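You operate a simulated robot arm through the tools that you are given. There is no shell and no other tool. Be economical: measure what you need, move in short steps, check, and stop when the job is done.

Carry out the task below with a simulated two-armed robot. There is one attempt and no reset: what you move stays moved.

## Task
Pick up the small green box with one hand, pass it to the other hand and put it on the top of the board bench. Set down upright: small green box.

The check looks at the end state, three seconds after you hand in, the way a careful person would. Anything else that was tipped, shoved, dropped, spilled or broken makes it a failure.

## Robot
Two 7-joint arms with two-finger parallel grippers on one trunk, on a base that drives. Base frame: it is fixed to the floor where the robot stands at the start and does not move with it; the origin is under the middle of the robot, x ahead of it, y to its left, z up; the surface under the hand at the start is at about z = 0.8. Lengths are in m, angles in degrees, forces in N, time in s.
The left shoulder is at the start at [0.08, 0.131, 0.947], the right one opposite. With the tool pointing down near the work surface each hand reaches from about 0.4 to 0.86 m from the robot's upright axis, wherever it stands, measured 20 degrees to its own side. Places, roughly: top of the board bench [0.6, -1.9, 0.8]. Payload 1.57 kg a hand.
Tool frame (each hand has its own): the origin (TCP) lies between the finger pads and is the grasp point; the fingertips stand 0.03 m ahead of it; z points along the fingers, y is the line along which they close. The gripper opens to 0.11 m. The fingers are 0.024 m wide and 0.012 m thick; the gripper's body (0.048 by 0.112 m) begins 0.078 m behind the TCP.
Orientation is that of the tool frame in the base frame, as a unit quaternion [x, y, z, w]. With the fingers straight down and closing along the base's y, the tool's x points along the base's -x, its y along +y and its z along -z.

## Interface
- The arms move only by the tool move_arm. It takes "left_steps", "right_steps" or both (then of equal length, played together; a hand with none holds still); each is one flat list of numbers, 7 for each row, row after row: the turn, a rotation vector about the tool's x, y, z in units of 5 degrees (1.0 is 5 degrees), then the shift along the tool's x, y, z in units of 20 mm (1.0 is 20 mm), then the closure, from 0 (fully open) to 1 (shut). In form: [wx, wy, wz, tx, ty, tz, jaw, wx, wy, wz, tx, ty, tz, jaw, ...]. A call has 1 to 12 rows; each row shifts and turns the commanded pose from where the row before left it, along the tool's axes as they then stand. A call with a number of a shift or a turn outside -1 to 1 is refused whole. A row lasts 0.2 s, in which the tool goes at most 0.05 m and 8.6 degrees; a call with a longer step from one row to the next is refused whole, and so is a gripper value outside its range. Where a pose cannot be reached the arm comes as near as it can. A force on the tool above 40 N (or 10 N above the force at the start of the call, whichever is more), or a blocked arm, ends the call early, and 0.2 s more pass. Each finger travels about 0.108 m/s and halts on what it meets, pressing with about 28 N; the grip force reading is that of the motor and also rises with nothing between the fingers. The clock runs only during rows and for 0.2 s after the last one: add rows that do not move to give the fingers time. It gives the time, the measured TCP pose, the force on the tool (base axes), the opening and the grip force at its end, in the units of the frame above (readings bear some noise), with the torque about the TCP (base axes, N m) and any sound that the robot's microphone picked up.
- Cameras (640 x 400 px; columns grow to the right, rows downward): "scene" is now at [-0.0448, -0.0217, 1.4444]; the picture's right is [-0.13, -0.99, 0.00], its down [-0.48, 0.06, -0.88] and it looks along [0.87, -0.11, -0.48] (base axes); focal length 248 px, centre (320, 200). "left" rides on the left gripper at [0.07, -0.016, -0.141] in its tool frame; the picture's right is [0.23, 0.97, 0.00], its down [-0.86, 0.20, -0.48] and it looks along [-0.47, 0.11, 0.88] (tool axes); focal length 222 px, centre (320, 200). "right" rides on the right gripper at [0.07, 0.016, -0.141] in its tool frame; the picture's right is [-0.23, 0.97, 0.00], its down [-0.86, -0.20, -0.48] and it looks along [-0.47, -0.11, 0.88] (tool axes); focal length 222 px, centre (320, 200). There is no depth. A picture from a camera that has moved, and an enlarged one, comes with that camera's place and axes in the base frame and with its lens. The place of the scene camera against the robot may be out by one fixed shift of up to 0.025 m in any direction.
- grab_frame(camera): a new picture of that camera. No time passes.
- base_move(legs): drives the robot by 1 to 6 legs, each [ahead, left, turn to the left] in m, m and degrees, along the robot's own axes; the way and the turn of a leg run together, so that a leg with both is an arc; at most 1.5 m and 180 degrees a leg. The arms and the cameras ride along, it lands a little off, and it stops where it bumps. It gives what a move gives.
- turn_head(pan, tilt): turns the head with the scene camera to pan (to the left, within 109 degrees either way) and tilt (down, from -29 to 69), counted from straight ahead of the robot. It gives what a move gives.
- close_up(camera, box): a new picture of the part [left, top, right, bottom] of that camera's present view, enlarged. No time passes.
- close_job(): hands the job in; it is judged then, once.

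Work in short steps. Places have to be worked out from the pictures, the camera data and where the tool is seen: move nearer, look again, correct. Check each grasp and each placing, and mend what went wrong. You have 120 turns and 108 pictures in all, those below and enlarged ones among them. Open the grippers and draw the arms clear of the work before you hand the job in, unless the task says otherwise.

The tools are called after "Request:" by a JSON object that holds its "fn" and its "kwargs". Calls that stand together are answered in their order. move_arm: Moves the arms, as the interface text tells. Its arguments: {"type":"object","properties":{"left_steps":{"type":"array"},"right_steps":{"type":"array"}},"required":[]} The other tools are called the same way: base_move (legs) drives the base; turn_head (pan, tilt) turns the head that bears the scene camera; grab_frame (camera) takes a picture; close_up (camera, box) takes an enlarged picture of a part of a camera's view; close_job () hands the job in.

At the start:

```text
t: 0.0
left_tool_pos: [0.6084, 0.204, 1.0626]
left_ee_rot: [-0.001, 1.0, 0.0, 0.001]
left_wrist_force: [-0.1, 0.3, 0.4]
left_moment: [-0.01, -0.03, 0.01]
left_opening: 0.1101
left_grip_force: 0.1
right_tool_pos: [0.5549, -0.2025, 1.0602]
right_ee_rot: [0.0, 1.0, 0.0, 0.0]
right_wrist_force: [-0.3, 0.7, -0.9]
right_moment: [0.04, 0.01, -0.04]
right_opening: 0.1099
right_grip_force: 0.1
robot x, y, heading: [0.0019, 0.0008, -0.0]
head pan, tilt: [-7.2, 28.6]
```

scene: 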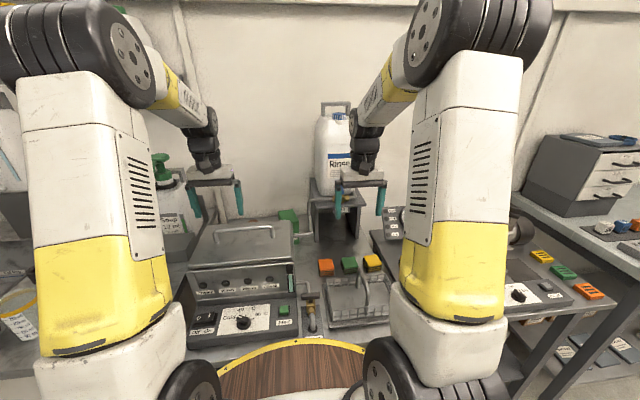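
right: 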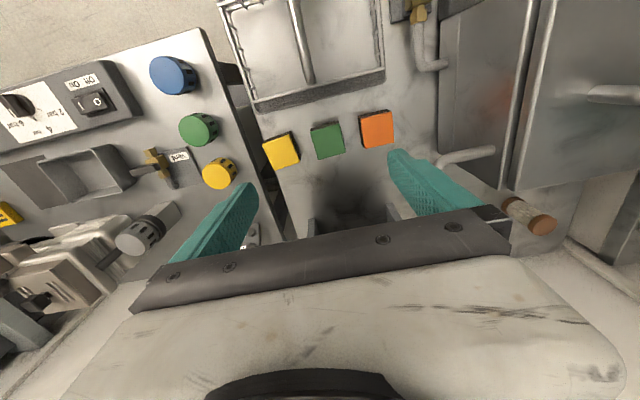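
left: 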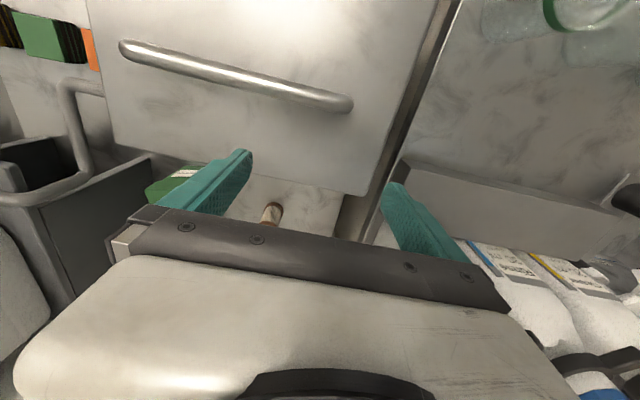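

The pictures show several green things: one between an orange and a yellow block, one behind the lidded bath. I enlarge both spots to tell which is the small green box.

Request:
{"fn": "close_up", "kwargs": {"camera": "scene", "box": [260, 190, 420, 290]}}

Request:
{"fn": "close_up", "kwargs": {"camera": "right", "box": [220, 80, 460, 230]}}

Request:
{"fn": "close_up", "kwargs": {"camera": "left", "box": [80, 120, 320, 270]}}

```text
4.00 times, centred on (340, 240) of scene
camera zoom: at [-0.0448, -0.0217, 1.4444], right [-0.13, -0.99, 0.0], down [-0.48, 0.06, -0.88], along [0.87, -0.11, -0.48], focal length 990 px, centre (240, 40)
```

zoom: 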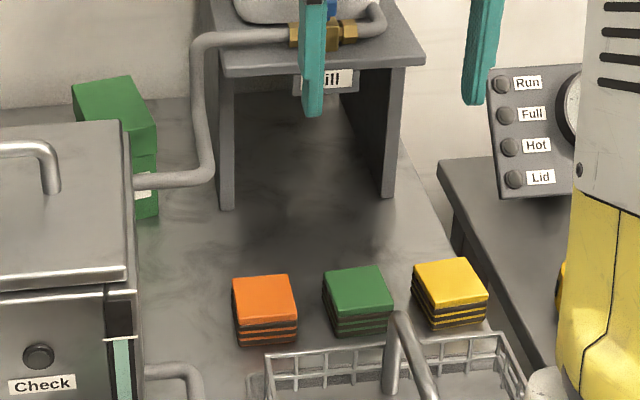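

```text
2.67 times, centred on (340, 155) of right
camera zoom: at [0.4848, -0.1866, 1.2041], right [0.23, 0.97, 0.0], down [0.86, -0.2, 0.48], along [0.47, -0.11, -0.88], focal length 592 px, centre (267, 320)
```

zoom: 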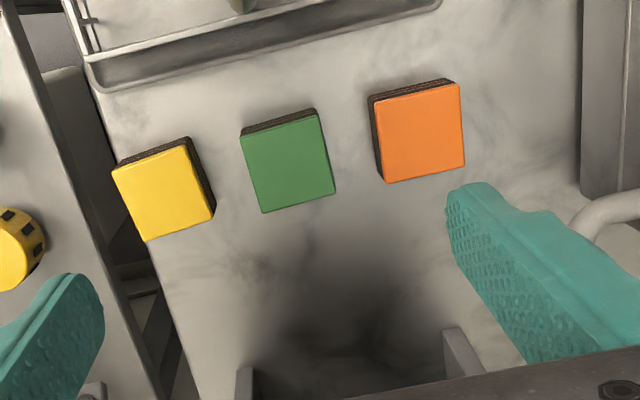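

```text
2.67 times, centred on (200, 195) of left
camera zoom: at [0.5407, 0.1884, 1.2033], right [-0.23, 0.97, 0.0], down [0.86, 0.2, 0.48], along [0.47, 0.11, -0.88], focal length 592 px, centre (640, 213)
```

zoom: 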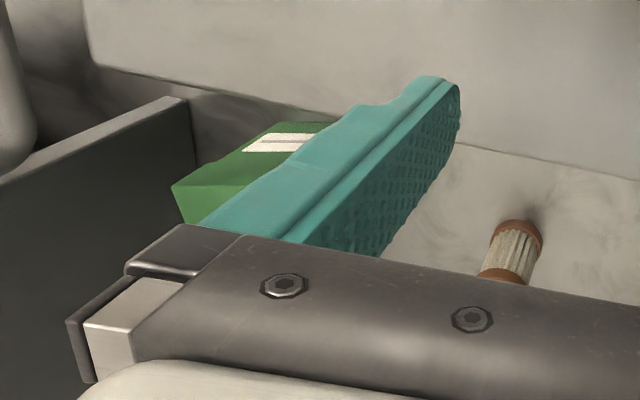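

Two candidates: a green striped block and a green carton with a label behind the bath. I look round the room for the bench and other green boxes.

Request:
{"fn": "turn_head", "kwargs": {"pan": -60, "tilt": 25}}

Request:
{"fn": "grab_frame", "kwargs": {"camera": "scene"}}

Request:
{"fn": "turn_head", "kwargs": {"pan": 60, "tilt": 30}}

Request:
{"fn": "grab_frame", "kwargs": {"camera": "scene"}}

Request:
{"fn": "turn_head", "kwargs": {"pan": 0, "tilt": 50}}

Request:
{"fn": "grab_frame", "kwargs": {"camera": "scene"}}

```text
t: 1.2
left_tool_pos: [0.6092, 0.204, 1.0622]
left_ee_rot: [0.0, 1.0, 0.0, 0.0]
left_wrist_force: [0.4, -1.1, -0.2]
left_moment: [0.0, 0.01, 0.01]
left_opening: 0.1099
left_grip_force: 0.0
right_tool_pos: [0.5554, -0.2019, 1.0602]
right_ee_rot: [0.0, 1.0, 0.001, 0.0]
right_wrist_force: [0.7, 0.2, 0.1]
right_moment: [0.0, 0.0, 0.04]
right_opening: 0.1097
right_grip_force: 0.0
robot x, y, heading: [-0.0008, -0.0007, 0.3]
head pan, tilt: [-60.0, 25.0]
```

```text
101 pictures are left
camera scene: at [-0.089, -0.09, 1.4502], right [-0.87, -0.5, 0.0], down [-0.21, 0.37, -0.91], along [0.45, -0.78, -0.42], focal length 248 px, centre (320, 200)
```

scene: 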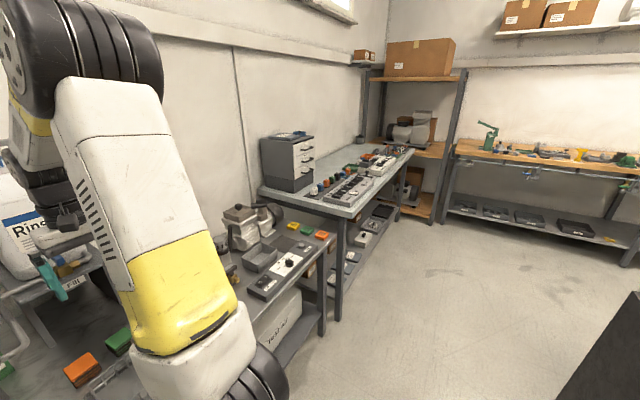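

```text
t: 3.2
left_tool_pos: [0.6092, 0.2053, 1.0615]
left_ee_rot: [0.0, 1.0, 0.001, 0.0]
left_wrist_force: [0.5, 0.2, 0.1]
left_moment: [0.02, 0.02, -0.01]
left_opening: 0.1098
left_grip_force: 0.1
right_tool_pos: [0.5543, -0.2028, 1.0594]
right_ee_rot: [0.0, 1.0, 0.0, 0.001]
right_wrist_force: [0.7, -0.4, -0.6]
right_moment: [0.02, 0.03, -0.02]
right_opening: 0.1101
right_grip_force: 0.0
robot x, y, heading: [-0.0006, -0.0014, -0.0]
head pan, tilt: [60.0, 30.0]
```

```text
100 pictures are left
camera scene: at [-0.0898, 0.0681, 1.4422], right [0.87, -0.5, 0.0], down [-0.25, -0.43, -0.87], along [0.43, 0.75, -0.5], focal length 248 px, centre (320, 200)
```

scene: 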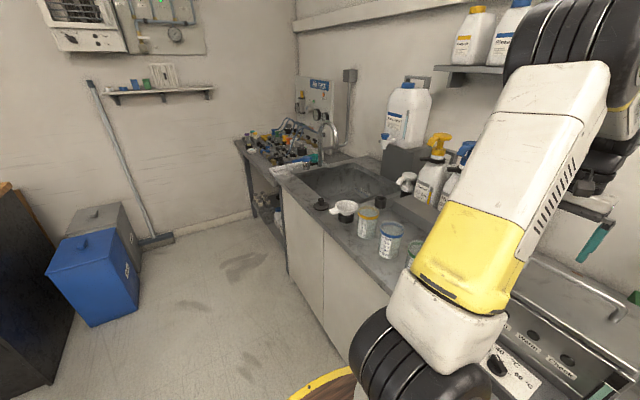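

```text
t: 4.5
left_tool_pos: [0.608, 0.2058, 1.0622]
left_ee_rot: [0.0, 1.0, 0.0, 0.0]
left_wrist_force: [0.1, 0.7, 0.1]
left_moment: [0.02, 0.0, 0.01]
left_opening: 0.11
left_grip_force: 0.1
right_tool_pos: [0.5546, -0.202, 1.0603]
right_ee_rot: [0.0, 1.0, 0.0, 0.0]
right_wrist_force: [-0.8, -0.2, 0.4]
right_moment: [0.01, 0.04, 0.03]
right_opening: 0.11
right_grip_force: 0.0
robot x, y, heading: [-0.0005, 0.0011, 0.3]
head pan, tilt: [0.0, 50.0]
```

```text
99 pictures are left
camera scene: at [-0.0581, -0.0101, 1.4127], right [0.0, -1.0, 0.0], down [-0.77, 0.0, -0.64], along [0.64, 0.0, -0.77], focal length 248 px, centre (320, 200)
```

scene: 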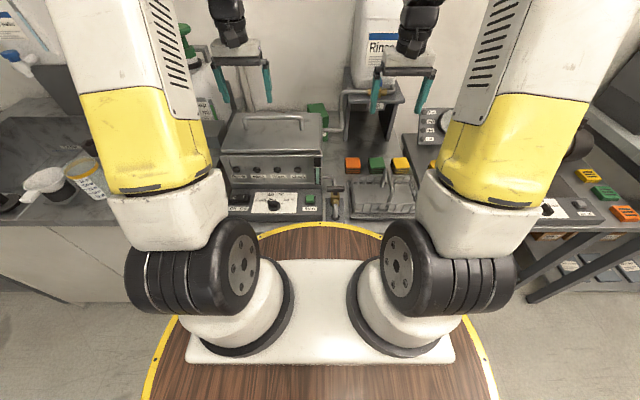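

The bench is the light one at far right. I take closer looks at the carton, the blocks, and the bench.

Request:
{"fn": "close_up", "kwargs": {"camera": "scene", "box": [280, 90, 440, 220]}}

Request:
{"fn": "close_up", "kwargs": {"camera": "scene", "box": [540, 140, 640, 240]}}

Request:
{"fn": "turn_head", "kwargs": {"pan": -60, "tilt": 20}}

Request:
{"fn": "close_up", "kwargs": {"camera": "scene", "box": [220, 100, 440, 290]}}

```text
3.08 times, centred on (360, 155) of scene
camera zoom: at [-0.0581, -0.0101, 1.4127], right [0.0, -1.0, 0.0], down [-0.77, 0.0, -0.64], along [0.64, 0.0, -0.77], focal length 762 px, centre (197, 338)
```

zoom: 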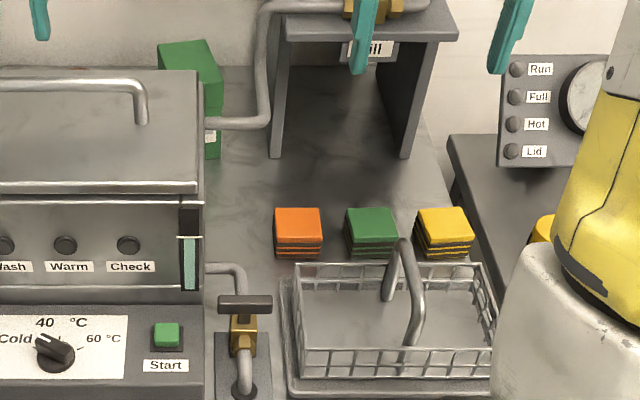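

```text
4.00 times, centred on (590, 190) of scene
camera zoom: at [-0.0581, -0.0101, 1.4127], right [0.0, -1.0, 0.0], down [-0.77, 0.0, -0.64], along [0.64, 0.0, -0.77], focal length 990 px, centre (-760, 240)
```

zoom: 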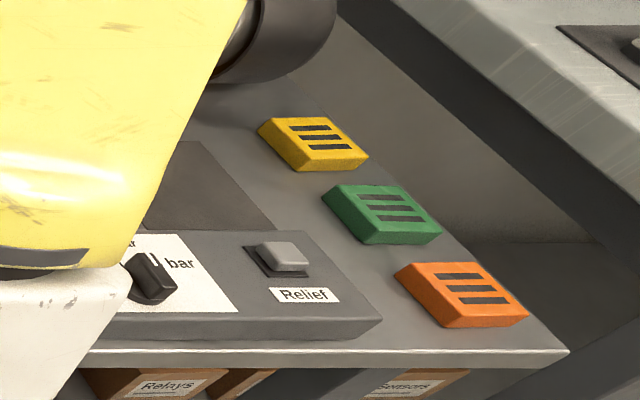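

```text
t: 5.8
left_tool_pos: [0.6092, 0.2049, 1.0619]
left_ee_rot: [0.0, 1.0, 0.0, 0.0]
left_wrist_force: [-0.4, 0.3, -0.8]
left_moment: [0.0, -0.04, 0.02]
left_opening: 0.1098
left_grip_force: 0.1
right_tool_pos: [0.5545, -0.2025, 1.061]
right_ee_rot: [-0.001, 1.0, 0.001, 0.001]
right_wrist_force: [0.2, -0.5, 0.2]
right_moment: [0.0, 0.01, 0.0]
right_opening: 0.1101
right_grip_force: 0.1
robot x, y, heading: [0.0026, -0.001, -0.2]
head pan, tilt: [-60.0, 20.0]
```

```text
2.11 times, centred on (330, 195) of scene
camera zoom: at [-0.0885, -0.0908, 1.4582], right [-0.87, -0.5, 0.0], down [-0.17, 0.3, -0.94], along [0.47, -0.81, -0.34], focal length 521 px, centre (299, 210)
```

zoom: 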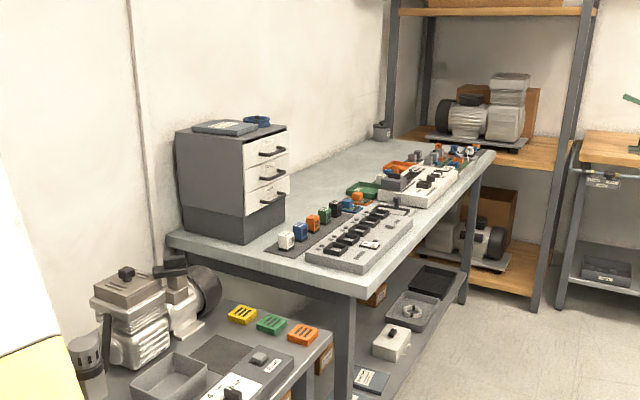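

I judge the upright carton behind the bath, with its label, to be the small green box; the striped blocks are stacks in sets. I estimate its centre at (0.805, 0.0), top z≈0.905, about 0.063 wide across y, turned about 9°. I bring the left hand above and in front of it to look with its camera.

Request:
{"fn": "move_arm", "kwargs": {"left_steps": [0, 0, 0, -0.3, -0.9, -0.8, 0, 0, 0, 0, -0.3, -0.9, -0.8, 0, 0, 0, 0, -0.3, -0.9, -0.8, 0, 0, 0, 0, -0.3, -0.9, -0.8, 0, 0, 0, 0, -0.3, -0.9, -0.8, 0, 0, 0, 0, -0.3, -0.9, -0.8, 0, 0, 0, 0, -0.3, -0.9, -0.8, 0]}}

Request:
{"fn": "grab_frame", "kwargs": {"camera": "left"}}

Request:
{"fn": "turn_head", "kwargs": {"pan": 0, "tilt": 35}}

Request:
{"fn": "close_up", "kwargs": {"camera": "scene", "box": [240, 100, 400, 200]}}

```text
t: 7.4
left_tool_pos: [0.6491, 0.078, 1.1735]
left_ee_rot: [0.0, 1.0, 0.0, 0.0]
left_wrist_force: [-0.1, -0.3, -0.4]
left_moment: [0.01, -0.04, 0.03]
left_opening: 0.11
left_grip_force: 0.0
right_tool_pos: [0.5555, -0.2018, 1.0599]
right_ee_rot: [0.0, 1.0, 0.0, 0.0]
right_wrist_force: [-0.9, -0.3, -0.8]
right_moment: [-0.03, -0.01, 0.0]
right_opening: 0.11
right_grip_force: 0.0
robot x, y, heading: [-0.0006, -0.0007, 0.1]
head pan, tilt: [-60.0, 20.0]
```

```text
95 pictures are left
camera left: at [0.5813, 0.0615, 1.316], right [-0.23, 0.97, 0.0], down [0.86, 0.2, 0.48], along [0.47, 0.11, -0.88], focal length 222 px, centre (320, 200)
```

left: 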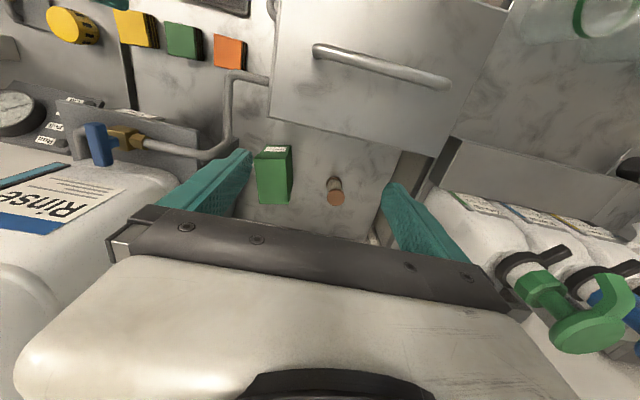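

```text
t: 8.7
left_tool_pos: [0.6493, 0.0785, 1.1744]
left_ee_rot: [0.0, 1.0, 0.0, 0.0]
left_wrist_force: [0.4, 0.0, 0.4]
left_moment: [-0.02, 0.0, -0.01]
left_opening: 0.1099
left_grip_force: 0.1
right_tool_pos: [0.5548, -0.2026, 1.0611]
right_ee_rot: [0.0, 1.0, 0.001, 0.0]
right_wrist_force: [0.3, -0.2, 0.1]
right_moment: [0.0, 0.03, 0.03]
right_opening: 0.1102
right_grip_force: 0.0
robot x, y, heading: [0.0001, 0.0002, -0.0]
head pan, tilt: [0.0, 35.0]
```

```text
4.00 times, centred on (320, 150) of scene
camera zoom: at [-0.047, -0.0103, 1.4344], right [0.0, -1.0, 0.0], down [-0.57, 0.0, -0.82], along [0.82, 0.0, -0.57], focal length 990 px, centre (320, 400)
```

zoom: 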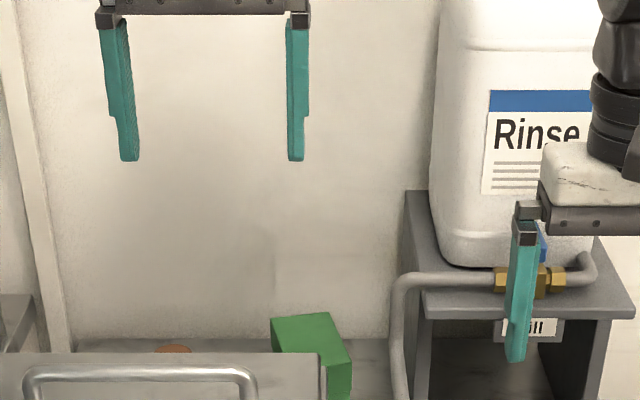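

Request:
{"fn": "close_up", "kwargs": {"camera": "left", "box": [180, 80, 400, 240]}}

```text
2.50 times, centred on (290, 160) of left
camera zoom: at [0.5813, 0.0617, 1.3157], right [-0.23, 0.97, 0.0], down [0.86, 0.2, 0.48], along [0.47, 0.11, -0.88], focal length 555 px, centre (395, 300)
```

zoom: 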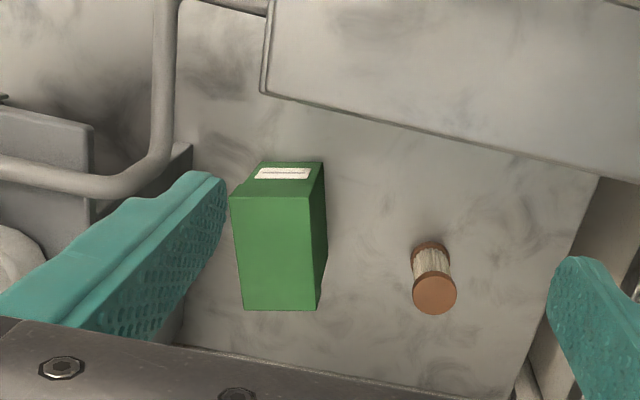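

From the left camera I put the box's centre at (0.787, 0.010), top z≈0.898, 0.063 × 0.10 × 0.098, turned ≈12.5°; the label faces me. I go above a grip point slightly behind its centre, (0.806, 0.014), still high up, and turn to its yaw.

Request:
{"fn": "move_arm", "kwargs": {"left_steps": [0, 0, 0, -0.98, -0.4, 0.5, 0, 0, 0, 0, -0.98, -0.4, 0.5, 0, 0, 0, 0, -0.98, -0.4, 0.5, 0, 0, 0, 0, -0.98, -0.4, 0.5, 0, 0, 0, 0, -0.98, -0.4, 0.5, 0, 0, 0, 0, -0.98, -0.4, 0.5, 0, 0, 0, 0, -0.98, -0.4, 0.5, 0, 0, 0, 0, -0.98, -0.4, 0.5, 0, 0, 0, -0.83, 0, 0, 0, 0, 0, 0, -0.83, 0, 0, 0, 0, 0, 0, -0.84, 0, 0, 0, 0, 0, 0, 0, 0, 0, 0, 0]}}

Request:
{"fn": "grab_frame", "kwargs": {"camera": "left"}}

Request:
{"fn": "close_up", "kwargs": {"camera": "scene", "box": [240, 100, 400, 200]}}

```text
t: 11.3
left_tool_pos: [0.7753, 0.0225, 1.0821]
left_ee_rot: [-0.109, 0.994, 0.0, 0.0]
left_wrist_force: [-0.3, -0.1, 0.0]
left_moment: [-0.05, 0.0, -0.01]
left_opening: 0.1098
left_grip_force: 0.1
left hand out of reach, approached as far as the arm can: row 6, 7, 8
right_tool_pos: [0.5544, -0.2026, 1.0592]
right_ee_rot: [0.0, 1.0, 0.0, 0.0]
right_wrist_force: [0.3, -0.4, 0.7]
right_moment: [0.03, 0.0, 0.01]
right_opening: 0.1101
right_grip_force: 0.2
robot x, y, heading: [-0.0034, -0.0014, -0.2]
head pan, tilt: [0.0, 35.0]
```

```text
92 pictures are left
camera left: at [0.7119, -0.0083, 1.2234], right [-0.43, 0.9, 0.0], down [0.79, 0.38, 0.48], along [0.43, 0.21, -0.88], focal length 222 px, centre (320, 200)
```

left: 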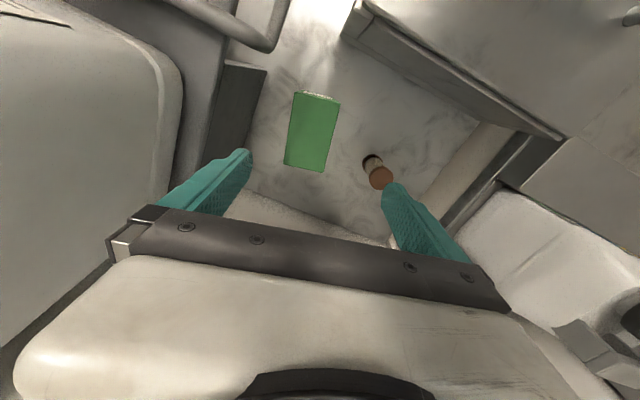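

```text
4.00 times, centred on (320, 150) of scene
camera zoom: at [-0.0469, -0.0103, 1.4344], right [0.0, -1.0, 0.0], down [-0.57, 0.0, -0.82], along [0.82, 0.0, -0.57], focal length 990 px, centre (320, 400)
```

zoom: 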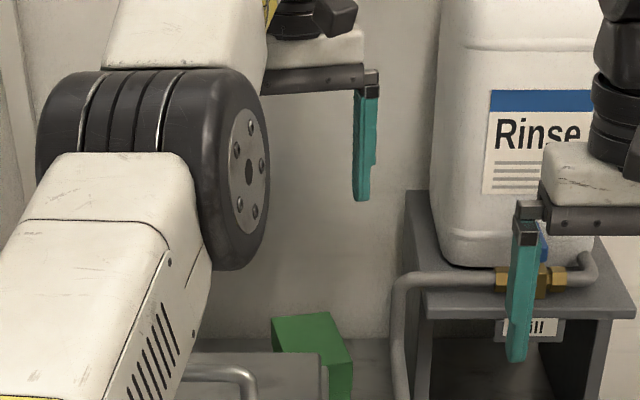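

The measured box position agrees (centre about (0.782, 0.010)). The arm is at its reach limit at this height; lower down it reaches further, so I descend to z≈1.0 (tips still above the box) and check.

Request:
{"fn": "move_arm", "kwargs": {"left_steps": [0, 0, 0, 0, 0, 0.8, 0, 0, 0, 0, 0, 0, 0.8, 0, 0, 0, 0, 0, 0, 0.8, 0, 0, 0, 0, 0, 0, 0.8, 0, 0, 0, 0, 0, 0, 0.8, 0, 0, 0, 0, 0, 0, 0, 0]}}

Request:
{"fn": "grab_frame", "kwargs": {"camera": "left"}}

Request:
{"fn": "grab_frame", "kwargs": {"camera": "scene"}}

```text
t: 12.7
left_tool_pos: [0.7756, 0.0237, 1.0023]
left_ee_rot: [-0.109, 0.994, 0.0, -0.001]
left_wrist_force: [-0.5, 0.1, -0.3]
left_moment: [0.0, -0.03, 0.0]
left_opening: 0.11
left_grip_force: 0.0
right_tool_pos: [0.5546, -0.2028, 1.0603]
right_ee_rot: [0.0, 1.0, 0.0, 0.0]
right_wrist_force: [-0.5, 0.4, 0.0]
right_moment: [-0.02, 0.01, 0.01]
right_opening: 0.1098
right_grip_force: 0.0
robot x, y, heading: [-0.0002, -0.0024, -0.1]
head pan, tilt: [0.0, 35.0]
```

```text
90 pictures are left
camera left: at [0.7129, -0.0082, 1.1423], right [-0.43, 0.9, 0.0], down [0.79, 0.38, 0.48], along [0.43, 0.21, -0.88], focal length 222 px, centre (320, 200)
```

left: 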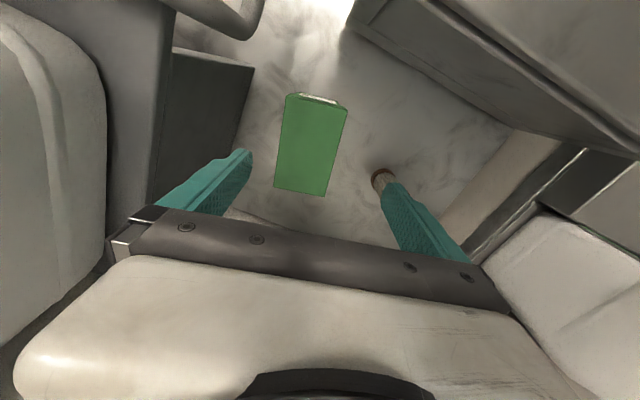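

```text
89 pictures are left
camera scene: at [-0.047, -0.0102, 1.4344], right [0.0, -1.0, 0.0], down [-0.57, 0.0, -0.82], along [0.82, 0.0, -0.57], focal length 248 px, centre (320, 200)
```

scene: 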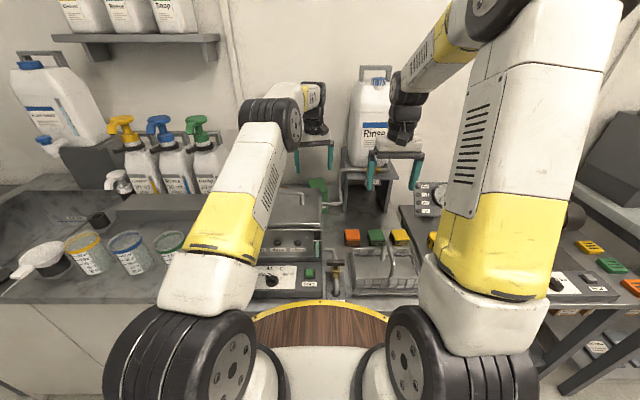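

The box is 13 mm to the tool's −y and I want 24 mm further back. I shift that at this height and check that the reach holds.

Request:
{"fn": "move_arm", "kwargs": {"left_steps": [0, 0, 0, -0.6, -0.34, 0, 0, 0, 0, 0, -0.6, -0.34, 0, 0, 0, 0, 0, 0, 0, 0.5, 0, 0, 0, 0, 0, 0, 0, 0]}}

Request:
{"fn": "grab_frame", "kwargs": {"camera": "left"}}

```text
t: 13.7
left_tool_pos: [0.7957, 0.0175, 0.992]
left_ee_rot: [-0.109, 0.994, 0.0, -0.001]
left_wrist_force: [0.6, -0.4, 0.2]
left_moment: [0.01, 0.0, 0.02]
left_opening: 0.1098
left_grip_force: 0.0
left hand out of reach, approached as far as the arm can: row 2
right_tool_pos: [0.5535, -0.2017, 1.0604]
right_ee_rot: [0.0, 1.0, 0.0, 0.0]
right_wrist_force: [0.4, 0.2, 0.0]
right_moment: [0.0, 0.04, 0.0]
right_opening: 0.1098
right_grip_force: 0.0
robot x, y, heading: [-0.0016, -0.0006, 0.0]
head pan, tilt: [0.0, 35.0]
```

```text
88 pictures are left
camera left: at [0.7322, -0.0139, 1.133], right [-0.43, 0.9, 0.0], down [0.79, 0.38, 0.48], along [0.43, 0.21, -0.88], focal length 222 px, centre (320, 200)
```

left: 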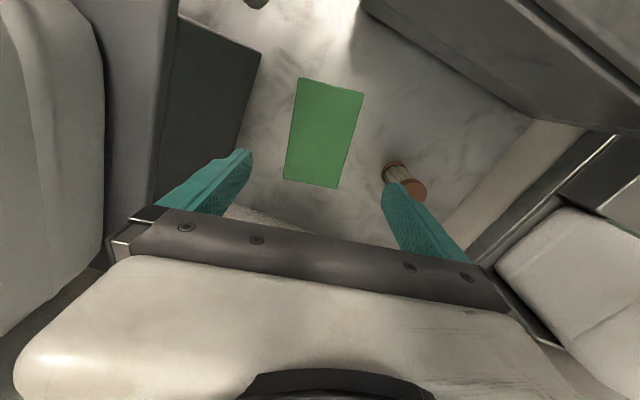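

Now 15 mm behind centre and within 3 mm sideways; fingers straddle the box with room, the little jar is well clear. I descend to z≈0.887.

Request:
{"fn": "move_arm", "kwargs": {"left_steps": [0, 0, 0, 0, -0.15, 0.7, 0, 0, 0, 0, 0, 0, 0.7, 0, 0, 0, 0, 0, 0, 0.7, 0, 0, 0, 0, 0, 0, 0.7, 0, 0, 0, 0, 0, 0, 0.7, 0, 0, 0, 0, 0, 0, 0.7, 0, 0, 0, 0, 0, 0, 0.7, 0, 0, 0, 0, 0, 0, 0.35, 0, 0, 0, 0, 0, 0, 0, 0]}}

Request:
{"fn": "grab_frame", "kwargs": {"camera": "left"}}

Request:
{"fn": "close_up", "kwargs": {"camera": "scene", "box": [240, 100, 400, 200]}}

```text
t: 15.7
left_tool_pos: [0.7967, 0.0138, 0.8887]
left_ee_rot: [-0.109, 0.994, 0.0, 0.001]
left_wrist_force: [-0.2, 0.0, -1.0]
left_moment: [0.02, 0.01, 0.02]
left_opening: 0.1103
left_grip_force: 0.0
right_tool_pos: [0.5557, -0.2019, 1.0605]
right_ee_rot: [0.0, 1.0, -0.001, 0.0]
right_wrist_force: [0.2, -0.4, 0.1]
right_moment: [0.01, 0.0, 0.01]
right_opening: 0.1099
right_grip_force: 0.1
robot x, y, heading: [-0.0, 0.0043, 0.1]
head pan, tilt: [0.0, 35.0]
```

```text
87 pictures are left
camera left: at [0.7332, -0.0165, 1.0301], right [-0.43, 0.9, 0.0], down [0.79, 0.38, 0.48], along [0.43, 0.21, -0.88], focal length 222 px, centre (320, 200)
```

left: 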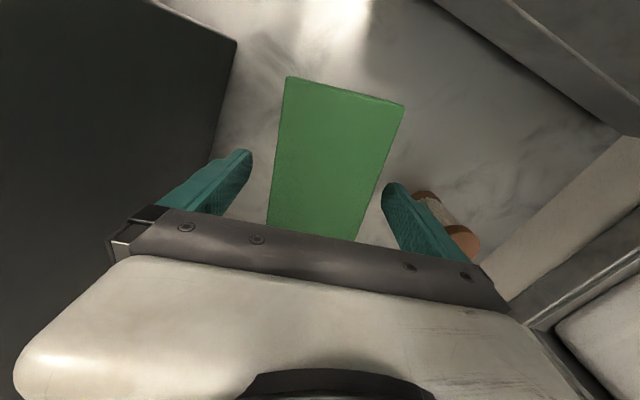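

```text
4.00 times, centred on (320, 150) of scene
camera zoom: at [-0.047, -0.0102, 1.4344], right [0.0, -1.0, 0.0], down [-0.57, 0.0, -0.82], along [0.82, 0.0, -0.57], focal length 990 px, centre (320, 400)
```

zoom: 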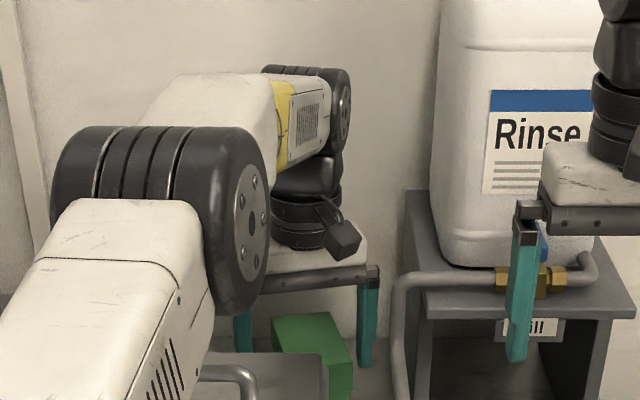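

The fingers straddle the box evenly. I close on it.

Request:
{"fn": "move_arm", "kwargs": {"left_steps": [0, 0, 0, 0, 0, 0, 0.25, 0, 0, 0, 0, 0, 0, 0.4, 0, 0, 0, 0, 0, 0, 0.7, 0, 0, 0, 0, 0, 0, 1, 0, 0, 0, 0, 0, 0, 1]}}

Request:
{"fn": "grab_frame", "kwargs": {"camera": "left"}}

```text
t: 16.9
left_tool_pos: [0.7974, 0.0137, 0.8892]
left_ee_rot: [-0.109, 0.994, 0.0, 0.0]
left_wrist_force: [-0.3, 0.8, 0.2]
left_moment: [0.05, -0.01, -0.01]
left_opening: 0.0619
left_grip_force: 27.8
right_tool_pos: [0.5539, -0.2027, 1.0601]
right_ee_rot: [0.0, 1.0, 0.0, -0.001]
right_wrist_force: [0.0, -0.1, -0.5]
right_moment: [0.01, -0.06, 0.05]
right_opening: 0.1102
right_grip_force: 0.1
robot x, y, heading: [-0.0002, 0.0021, 0.0]
head pan, tilt: [0.0, 35.0]
```

```text
85 pictures are left
camera left: at [0.7332, -0.0166, 1.0303], right [-0.43, 0.9, 0.0], down [0.79, 0.38, 0.48], along [0.43, 0.21, -0.88], focal length 222 px, centre (320, 200)
```

left: 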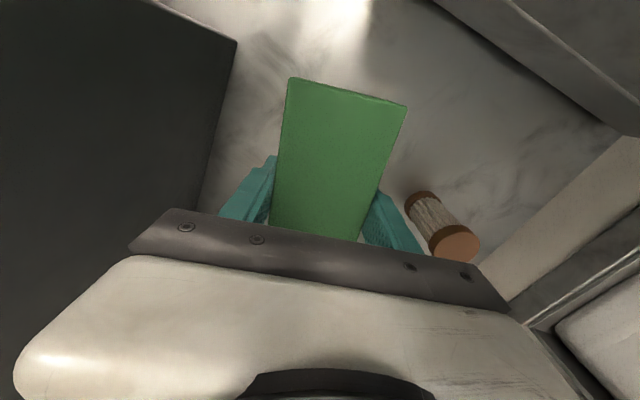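

Held (opening 0.062, 28 N). I lift straight up 0.1, then up while drawing back a little to stay within reach.

Request:
{"fn": "move_arm", "kwargs": {"left_steps": [0, 0, 0, 0, 0, -0.5, 1, 0, 0, 0, 0, 0, -0.8, 1, 0, 0, 0, 0, 0, -0.9, 1, 0, 0, 0, 0, 0, -0.9, 1, 0, 0, 0, 0, 0, -0.9, 1, 0, 0, 0, 0, 0, -0.9, 1, 0, 0, 0, 0.2, 0, -0.9, 1, 0, 0, 0, 0.3, 0, -0.9, 1, 0, 0, 0, 0.4, 0, -0.9, 1, 0, 0, 0, 0.5, 0, -0.9, 1, 0, 0, 0, 0.5, 0, -0.9, 1, 0, 0, 0, 0.5, 0, -0.9, 1]}}

Request:
{"fn": "grab_frame", "kwargs": {"camera": "left"}}

Request:
{"fn": "grab_frame", "kwargs": {"camera": "scene"}}

```text
t: 19.5
left_tool_pos: [0.7493, 0.0033, 1.0926]
left_ee_rot: [-0.109, 0.994, 0.0, 0.0]
left_wrist_force: [-0.2, 0.2, -2.0]
left_moment: [0.0, 0.0, -0.01]
left_opening: 0.0612
left_grip_force: 28.0
right_tool_pos: [0.5555, -0.2031, 1.0605]
right_ee_rot: [-0.001, 1.0, 0.0, 0.0]
right_wrist_force: [0.3, 0.8, -0.4]
right_moment: [-0.01, 0.04, -0.03]
right_opening: 0.1099
right_grip_force: 0.2
robot x, y, heading: [0.001, 0.0008, 0.2]
head pan, tilt: [0.0, 35.0]
```

```text
84 pictures are left
camera left: at [0.6859, -0.0274, 1.235], right [-0.43, 0.9, 0.0], down [0.79, 0.38, 0.48], along [0.43, 0.21, -0.88], focal length 222 px, centre (320, 200)
```

left: 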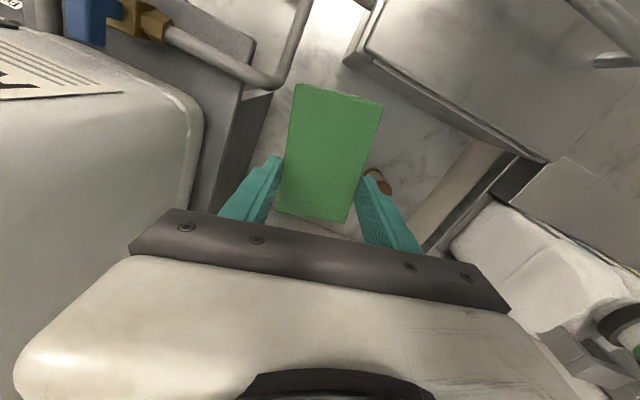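

```text
83 pictures are left
camera scene: at [-0.0467, -0.0102, 1.4344], right [0.0, -1.0, 0.0], down [-0.57, 0.0, -0.82], along [0.82, 0.0, -0.57], focal length 248 px, centre (320, 200)
```

scene: 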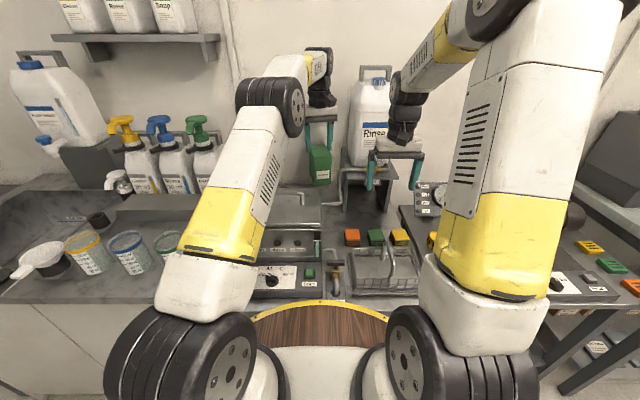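

The box looks smaller under the hand than when I gripped it – it may have slipped down the fingers. I check closely.

Request:
{"fn": "close_up", "kwargs": {"camera": "scene", "box": [280, 90, 376, 200]}}

Request:
{"fn": "close_up", "kwargs": {"camera": "left", "box": [200, 60, 440, 240]}}

```text
3.64 times, centred on (328, 145) of scene
camera zoom: at [-0.0467, -0.0102, 1.4344], right [0.0, -1.0, 0.0], down [-0.57, 0.0, -0.82], along [0.82, 0.0, -0.57], focal length 900 px, centre (291, 400)
```

zoom: 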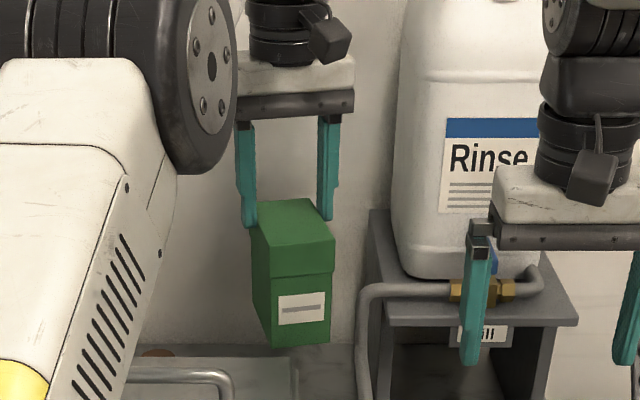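

```text
2.22 times, centred on (320, 150) of left
camera zoom: at [0.6859, -0.0274, 1.235], right [-0.43, 0.9, 0.0], down [0.79, 0.38, 0.48], along [0.43, 0.21, -0.88], focal length 494 px, centre (320, 311)
```

zoom: 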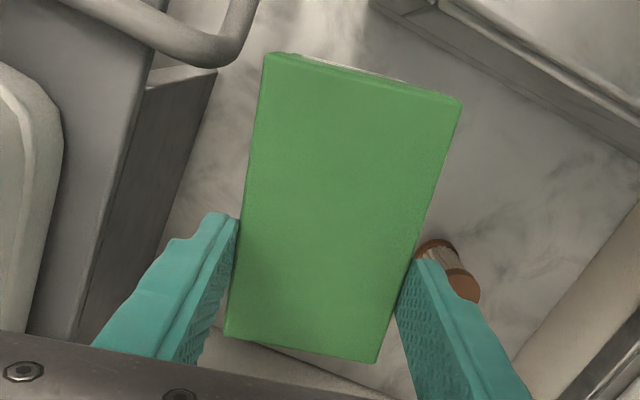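

The box top is now ~30 mm below the TCP, so only the fingertips hold it. I put it straight back to its spot before it slips out: first back over the spot, then down, in a short call to see if it still slides.

Request:
{"fn": "move_arm", "kwargs": {"left_steps": [0, 0, 0, -0.8, 0, 0.5, 1, 0, 0, 0, -0.8, 0, 0.9, 1, 0, 0, 0, -0.8, 0, 0.9, 1, 0, 0, 0, 0, 0, 0.9, 1]}}

Request:
{"fn": "grab_frame", "kwargs": {"camera": "left"}}

```text
t: 20.5
left_tool_pos: [0.7846, 0.0167, 1.031]
left_ee_rot: [-0.109, 0.994, 0.0, 0.0]
left_wrist_force: [0.0, -0.2, -0.9]
left_moment: [-0.01, -0.03, 0.03]
left_opening: 0.0615
left_grip_force: 27.7
left hand out of reach, approached as far as the arm can: row 2, 3
right_tool_pos: [0.5539, -0.2029, 1.0609]
right_ee_rot: [0.0, 1.0, 0.0, 0.0]
right_wrist_force: [0.0, -0.2, -0.6]
right_moment: [-0.03, -0.04, -0.02]
right_opening: 0.1101
right_grip_force: 0.2
robot x, y, heading: [-0.0035, 0.0006, 0.0]
head pan, tilt: [0.0, 35.0]
```

```text
80 pictures are left
camera left: at [0.7216, -0.0152, 1.1714], right [-0.43, 0.9, 0.0], down [0.79, 0.38, 0.48], along [0.43, 0.21, -0.88], focal length 222 px, centre (320, 200)
```

left: 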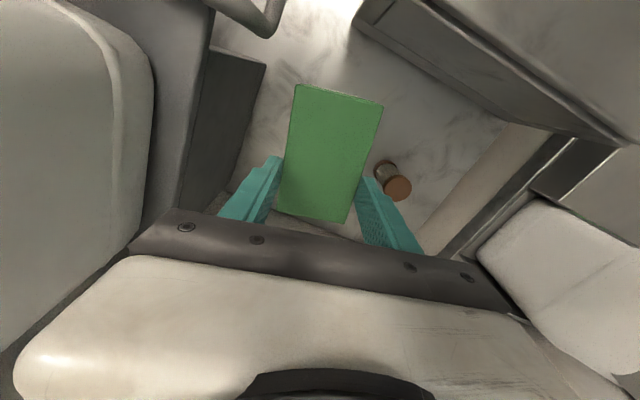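

No further slip: it is the same in the fingers as before. I lower it 0.098 onto the table, watching the force, to regrasp deeper.

Request:
{"fn": "move_arm", "kwargs": {"left_steps": [0, 0, 0, 0, 0, 0.9, 1, 0, 0, 0, 0, 0, 0.9, 1, 0, 0, 0, 0, 0, 0.9, 1, 0, 0, 0, 0, 0, 0.9, 1, 0, 0, 0, 0, 0, 0.7, 1, 0, 0, 0, 0, 0, 0.3, 1, 0, 0, 0, 0, 0, 0, 1]}}

Request:
{"fn": "grab_frame", "kwargs": {"camera": "left"}}

Request:
{"fn": "close_up", "kwargs": {"camera": "scene", "box": [280, 90, 376, 200]}}

```text
t: 22.1
left_tool_pos: [0.7855, 0.0175, 0.935]
left_ee_rot: [-0.109, 0.994, -0.001, 0.0]
left_wrist_force: [0.8, -0.1, -2.3]
left_moment: [0.01, -0.02, -0.01]
left_opening: 0.0616
left_grip_force: 28.4
right_tool_pos: [0.5557, -0.2027, 1.0599]
right_ee_rot: [0.0, 1.0, 0.0, -0.001]
right_wrist_force: [0.5, -0.4, 0.0]
right_moment: [-0.02, -0.04, 0.0]
right_opening: 0.1101
right_grip_force: 0.1
robot x, y, heading: [-0.0007, -0.0003, 0.0]
head pan, tilt: [0.0, 35.0]
```

```text
79 pictures are left
camera left: at [0.7217, -0.0138, 1.0762], right [-0.43, 0.9, 0.0], down [0.79, 0.38, 0.48], along [0.43, 0.21, -0.88], focal length 222 px, centre (320, 200)
```

left: 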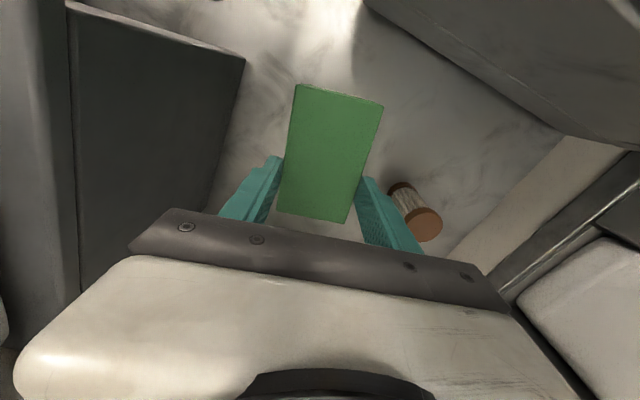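

```text
3.64 times, centred on (328, 145) of scene
camera zoom: at [-0.0469, -0.0102, 1.4344], right [0.0, -1.0, 0.0], down [-0.57, 0.0, -0.82], along [0.82, 0.0, -0.57], focal length 900 px, centre (291, 400)
```

zoom: 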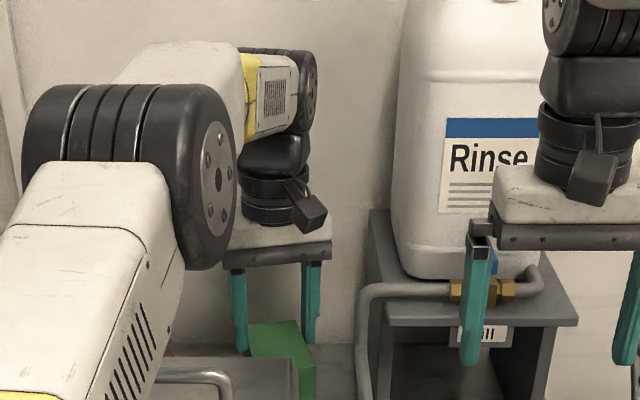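

Still hanging (−2 N, its weight). I lower in 3 mm steps until it touches.

Request:
{"fn": "move_arm", "kwargs": {"left_steps": [0, 0, 0, 0, 0, 0.15, 1, 0, 0, 0, 0, 0, 0.15, 1, 0, 0, 0, 0, 0, 0, 1]}}

```text
t: 22.9
left_tool_pos: [0.7846, 0.0159, 0.9301]
left_ee_rot: [-0.109, 0.994, -0.001, 0.001]
left_wrist_force: [1.1, -0.6, 12.8]
left_moment: [-0.56, 0.25, 0.02]
left_opening: 0.0614
left_grip_force: 28.1
right_tool_pos: [0.5552, -0.2023, 1.0602]
right_ee_rot: [0.0, 1.0, 0.0, 0.0]
right_wrist_force: [-0.8, 0.2, 1.0]
right_moment: [0.01, 0.02, -0.02]
right_opening: 0.1103
right_grip_force: 0.0
robot x, y, heading: [0.0002, 0.0003, -0.2]
head pan, tilt: [0.0, 35.0]
```

It touches (13 N, and the grip held that without sliding). I release it.

Request:
{"fn": "move_arm", "kwargs": {"left_steps": [0, 0, 0, 0, 0, -0.1, 1, 0, 0, 0, 0, 0, 0, 0.3, 0, 0, 0, 0, 0, 0, 0, 0, 0, 0, 0, 0, 0, 0]}}

Request:
{"fn": "grab_frame", "kwargs": {"camera": "left"}}

```text
t: 23.9
left_tool_pos: [0.7835, 0.0166, 0.9316]
left_ee_rot: [-0.109, 0.994, 0.0, 0.0]
left_wrist_force: [0.2, 0.0, -0.1]
left_moment: [0.01, 0.01, 0.01]
left_opening: 0.1098
left_grip_force: 0.0
right_tool_pos: [0.5537, -0.2026, 1.0612]
right_ee_rot: [-0.001, 1.0, 0.0, 0.001]
right_wrist_force: [0.2, 0.2, 0.1]
right_moment: [0.0, -0.01, 0.04]
right_opening: 0.11
right_grip_force: 0.2
robot x, y, heading: [0.0011, 0.0018, 0.2]
head pan, tilt: [0.0, 35.0]
```

```text
77 pictures are left
camera left: at [0.7212, -0.0143, 1.0729], right [-0.43, 0.9, 0.0], down [0.79, 0.38, 0.48], along [0.43, 0.21, -0.88], focal length 222 px, centre (320, 200)
```

left: 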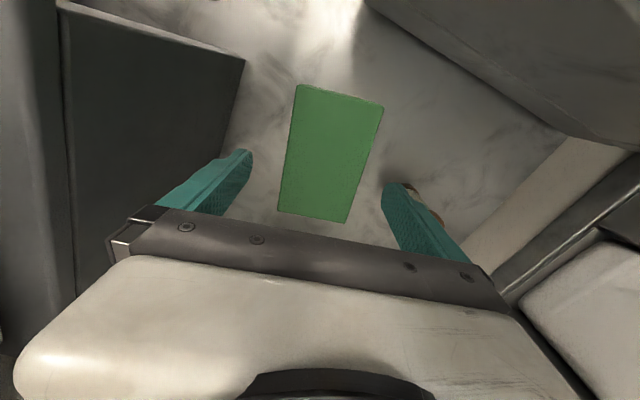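

It stands upright and aligned. I go down to z≈0.868 and close, giving the fingers extra time.

Request:
{"fn": "move_arm", "kwargs": {"left_steps": [0, 0, 0, 0, 0, 0.8, 0, 0, 0, 0, 0, 0, 0.8, 0, 0, 0, 0, 0, 0, 0.8, 0, 0, 0, 0, 0, 0, 0.8, 0, 0, 0, 0, 0, 0, 0, 0, 0, 0, 0, 0, 0, 0, 0.3, 0, 0, 0, 0, 0, 0, 0.6, 0, 0, 0, 0, 0, 0, 1, 0, 0, 0, 0, 0, 0, 1, 0, 0, 0, 0, 0, 0, 1]}}

Request:
{"fn": "grab_frame", "kwargs": {"camera": "left"}}

```text
t: 26.1
left_tool_pos: [0.7846, 0.0161, 0.8661]
left_ee_rot: [-0.108, 0.994, -0.001, 0.0]
left_wrist_force: [1.4, 0.9, 0.0]
left_moment: [-0.01, -0.1, 0.03]
left_opening: 0.0618
left_grip_force: 27.7
right_tool_pos: [0.5556, -0.2023, 1.0613]
right_ee_rot: [0.0, 1.0, 0.0, 0.0]
right_wrist_force: [0.0, 0.3, 0.2]
right_moment: [-0.02, 0.01, 0.01]
right_opening: 0.1103
right_grip_force: 0.0
robot x, y, heading: [0.0012, -0.0017, -0.2]
head pan, tilt: [0.0, 35.0]
```

```text
76 pictures are left
camera left: at [0.7218, -0.0144, 1.0074], right [-0.43, 0.9, 0.0], down [0.79, 0.38, 0.48], along [0.43, 0.21, -0.88], focal length 222 px, centre (320, 200)
```

left: 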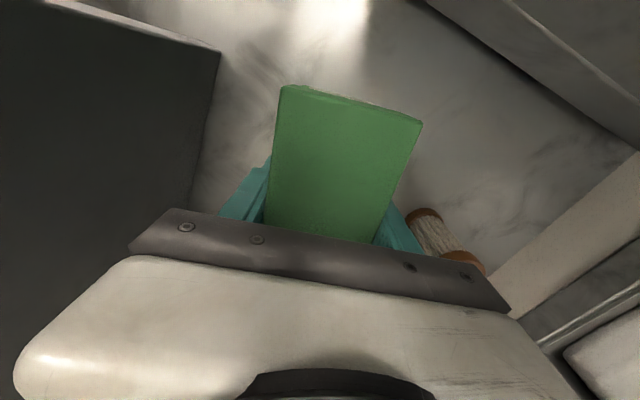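

Gripped deep. I lift slowly by 40 mm and look for slip.

Request:
{"fn": "move_arm", "kwargs": {"left_steps": [0, 0, 0, 0, 0, -0.2, 1, 0, 0, 0, 0, 0, -0.3, 1, 0, 0, 0, 0, 0, -0.5, 1, 0, 0, 0, 0, 0, -0.5, 1, 0, 0, 0, 0, 0, -0.5, 1]}}

Request:
{"fn": "grab_frame", "kwargs": {"camera": "left"}}

```text
t: 27.3
left_tool_pos: [0.7845, 0.0156, 0.9078]
left_ee_rot: [-0.109, 0.994, 0.0, 0.0]
left_wrist_force: [0.1, 0.0, -1.3]
left_moment: [-0.02, -0.02, 0.01]
left_opening: 0.062
left_grip_force: 27.9
right_tool_pos: [0.5555, -0.2017, 1.0599]
right_ee_rot: [0.001, 1.0, 0.0, 0.0]
right_wrist_force: [0.0, 0.5, 0.7]
right_moment: [0.02, 0.0, 0.0]
right_opening: 0.11
right_grip_force: 0.0
robot x, y, heading: [0.0025, 0.003, -0.2]
head pan, tilt: [0.0, 35.0]
```

```text
75 pictures are left
camera left: at [0.7212, -0.0145, 1.0482], right [-0.43, 0.9, 0.0], down [0.79, 0.38, 0.48], along [0.43, 0.21, -0.88], focal length 222 px, centre (320, 200)
```

left: 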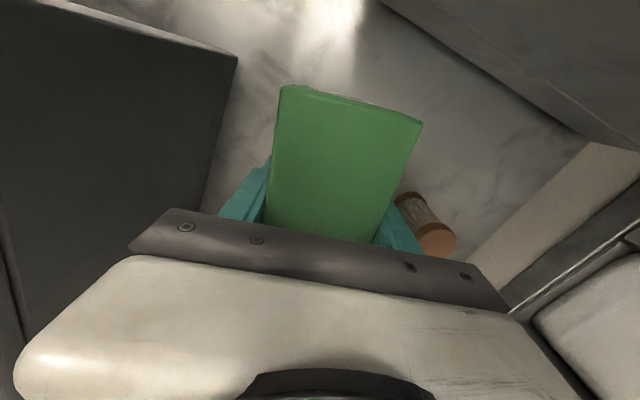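

No slip this time. I lift on, easing 2 cm away from the pipe (+y), to z≈1.09.

Request:
{"fn": "move_arm", "kwargs": {"left_steps": [0, 0, 0, 0, 0.1, -0.7, 1, 0, 0, 0, 0, 0.1, -0.7, 1, 0, 0, 0, 0, 0.15, -0.8, 1, 0, 0, 0, 0, 0.2, -0.8, 1, 0, 0, 0, 0, 0.2, -0.8, 1, 0, 0, 0, 0, 0.2, -0.8, 1, 0, 0, 0, 0.1, 0.2, -0.8, 1, 0, 0, 0, 0.2, 0.2, -0.8, 1, 0, 0, 0, 0.2, 0.2, -0.8, 1, 0, 0, 0, 0.2, 0.1, -0.8, 1, 0, 0, 0, 0.2, 0.1, -0.8, 1]}}

Request:
{"fn": "grab_frame", "kwargs": {"camera": "left"}}

Request:
{"fn": "grab_frame", "kwargs": {"camera": "scene"}}

```text
t: 29.7
left_tool_pos: [0.7579, 0.0466, 1.0771]
left_ee_rot: [-0.109, 0.994, 0.0, 0.001]
left_wrist_force: [0.2, -1.1, -1.5]
left_moment: [-0.03, 0.0, -0.02]
left_opening: 0.0616
left_grip_force: 28.2
right_tool_pos: [0.5556, -0.2029, 1.0609]
right_ee_rot: [-0.001, 1.0, 0.0, 0.0]
right_wrist_force: [0.0, 0.0, -0.1]
right_moment: [-0.02, 0.0, -0.01]
right_opening: 0.1099
right_grip_force: 0.1
robot x, y, heading: [-0.001, -0.0012, -0.2]
head pan, tilt: [0.0, 35.0]
```

```text
74 pictures are left
camera left: at [0.6948, 0.0151, 1.2192], right [-0.43, 0.9, 0.0], down [0.79, 0.38, 0.48], along [0.43, 0.21, -0.88], focal length 222 px, centre (320, 200)
```

left: 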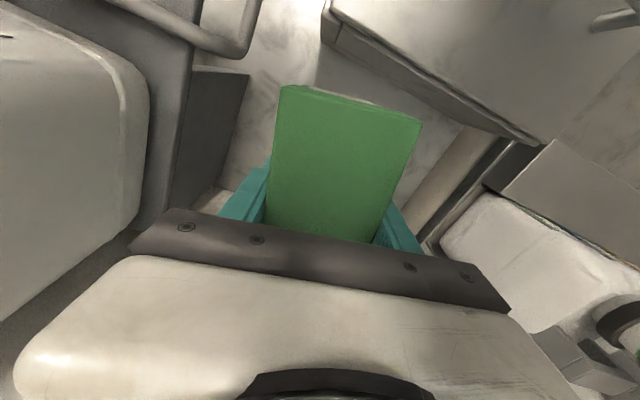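

```text
73 pictures are left
camera scene: at [-0.0468, -0.0102, 1.4344], right [0.0, -1.0, 0.0], down [-0.57, 0.0, -0.82], along [0.82, 0.0, -0.57], focal length 248 px, centre (320, 200)
```

scene: 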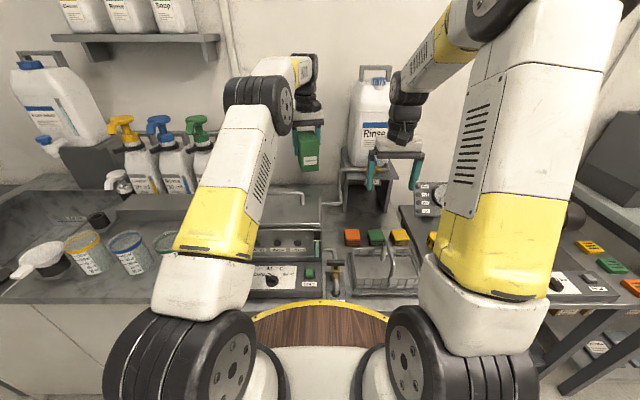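

Held firmly, clear of everything. I draw back to about (0.58, 0.06, 1.15) in the free space before the robot.

Request:
{"fn": "move_arm", "kwargs": {"left_steps": [0, 0, 0, 0.85, 0.26, -0.6, 1, 0, 0, 0, 0.85, 0.26, -0.6, 1, 0, 0, 0, 0.85, 0.26, -0.6, 1, 0, 0, 0, 0.85, 0.26, -0.6, 1, 0, 0, 0, 0.85, 0.26, -0.4, 1, 0, 0, 0, 0.85, 0.26, -0.4, 1, 0, 0, 0, 0.85, 0.26, -0.3, 1, 0, 0, 0, 0.85, 0.26, -0.2, 1, 0, 0, 0, 0.85, 0.26, 0, 1, 0, 0, 0, 0.85, 0.26, 0, 1]}}

Request:
{"fn": "move_arm", "kwargs": {"left_steps": [0, 0, -0.9, 0, 0, 0, 1, 0, 0, -0.9, 0, 0, 0, 1, 0, 0, -0.9, 0, 0, 0, 1, 0, 0, -0.9, 0, 0, 0, 1, 0, 0, -0.9, 0, 0, 0, 1, 0, 0, -0.9, 0, 0, 0, 1, 0, 0, -0.9, 0, 0, 0, 1]}}

Request:
{"fn": "grab_frame", "kwargs": {"camera": "scene"}}

```text
t: 31.9
left_tool_pos: [0.5837, 0.0605, 1.1527]
left_ee_rot: [-0.109, 0.994, 0.0, 0.001]
left_wrist_force: [0.6, -0.5, -1.6]
left_moment: [0.0, 0.02, 0.02]
left_opening: 0.0618
left_grip_force: 28.5
right_tool_pos: [0.5547, -0.2036, 1.0607]
right_ee_rot: [-0.001, 1.0, 0.0, 0.001]
right_wrist_force: [0.4, 1.0, -1.3]
right_moment: [0.01, 0.02, 0.0]
right_opening: 0.11
right_grip_force: 0.0
robot x, y, heading: [0.0025, -0.002, 0.2]
head pan, tilt: [0.0, 35.0]
```

```text
t: 33.5
left_tool_pos: [0.5826, 0.0621, 1.1538]
left_ee_rot: [-0.376, 0.927, 0.0, -0.001]
left_wrist_force: [-0.7, -0.1, -2.4]
left_moment: [0.03, 0.01, -0.01]
left_opening: 0.0618
left_grip_force: 28.0
right_tool_pos: [0.5555, -0.2022, 1.0599]
right_ee_rot: [0.0, 1.0, 0.0, 0.0]
right_wrist_force: [0.5, 0.0, -0.1]
right_moment: [-0.02, -0.03, -0.02]
right_opening: 0.1101
right_grip_force: 0.1
robot x, y, heading: [-0.0019, 0.0022, -0.0]
head pan, tilt: [0.0, 35.0]
```

```text
72 pictures are left
camera scene: at [-0.047, -0.0102, 1.4344], right [0.0, -1.0, 0.0], down [-0.57, 0.0, -0.82], along [0.82, 0.0, -0.57], focal length 248 px, centre (320, 200)
```

scene: 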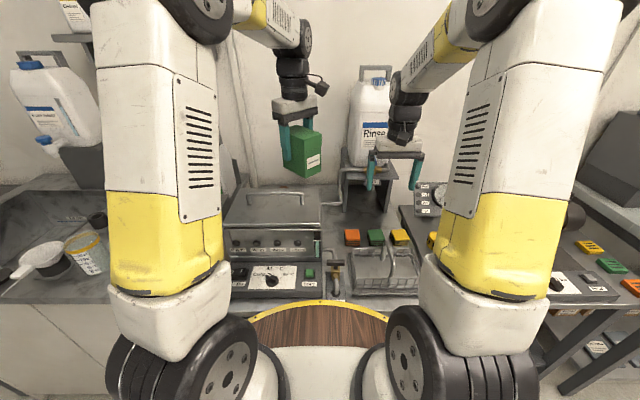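

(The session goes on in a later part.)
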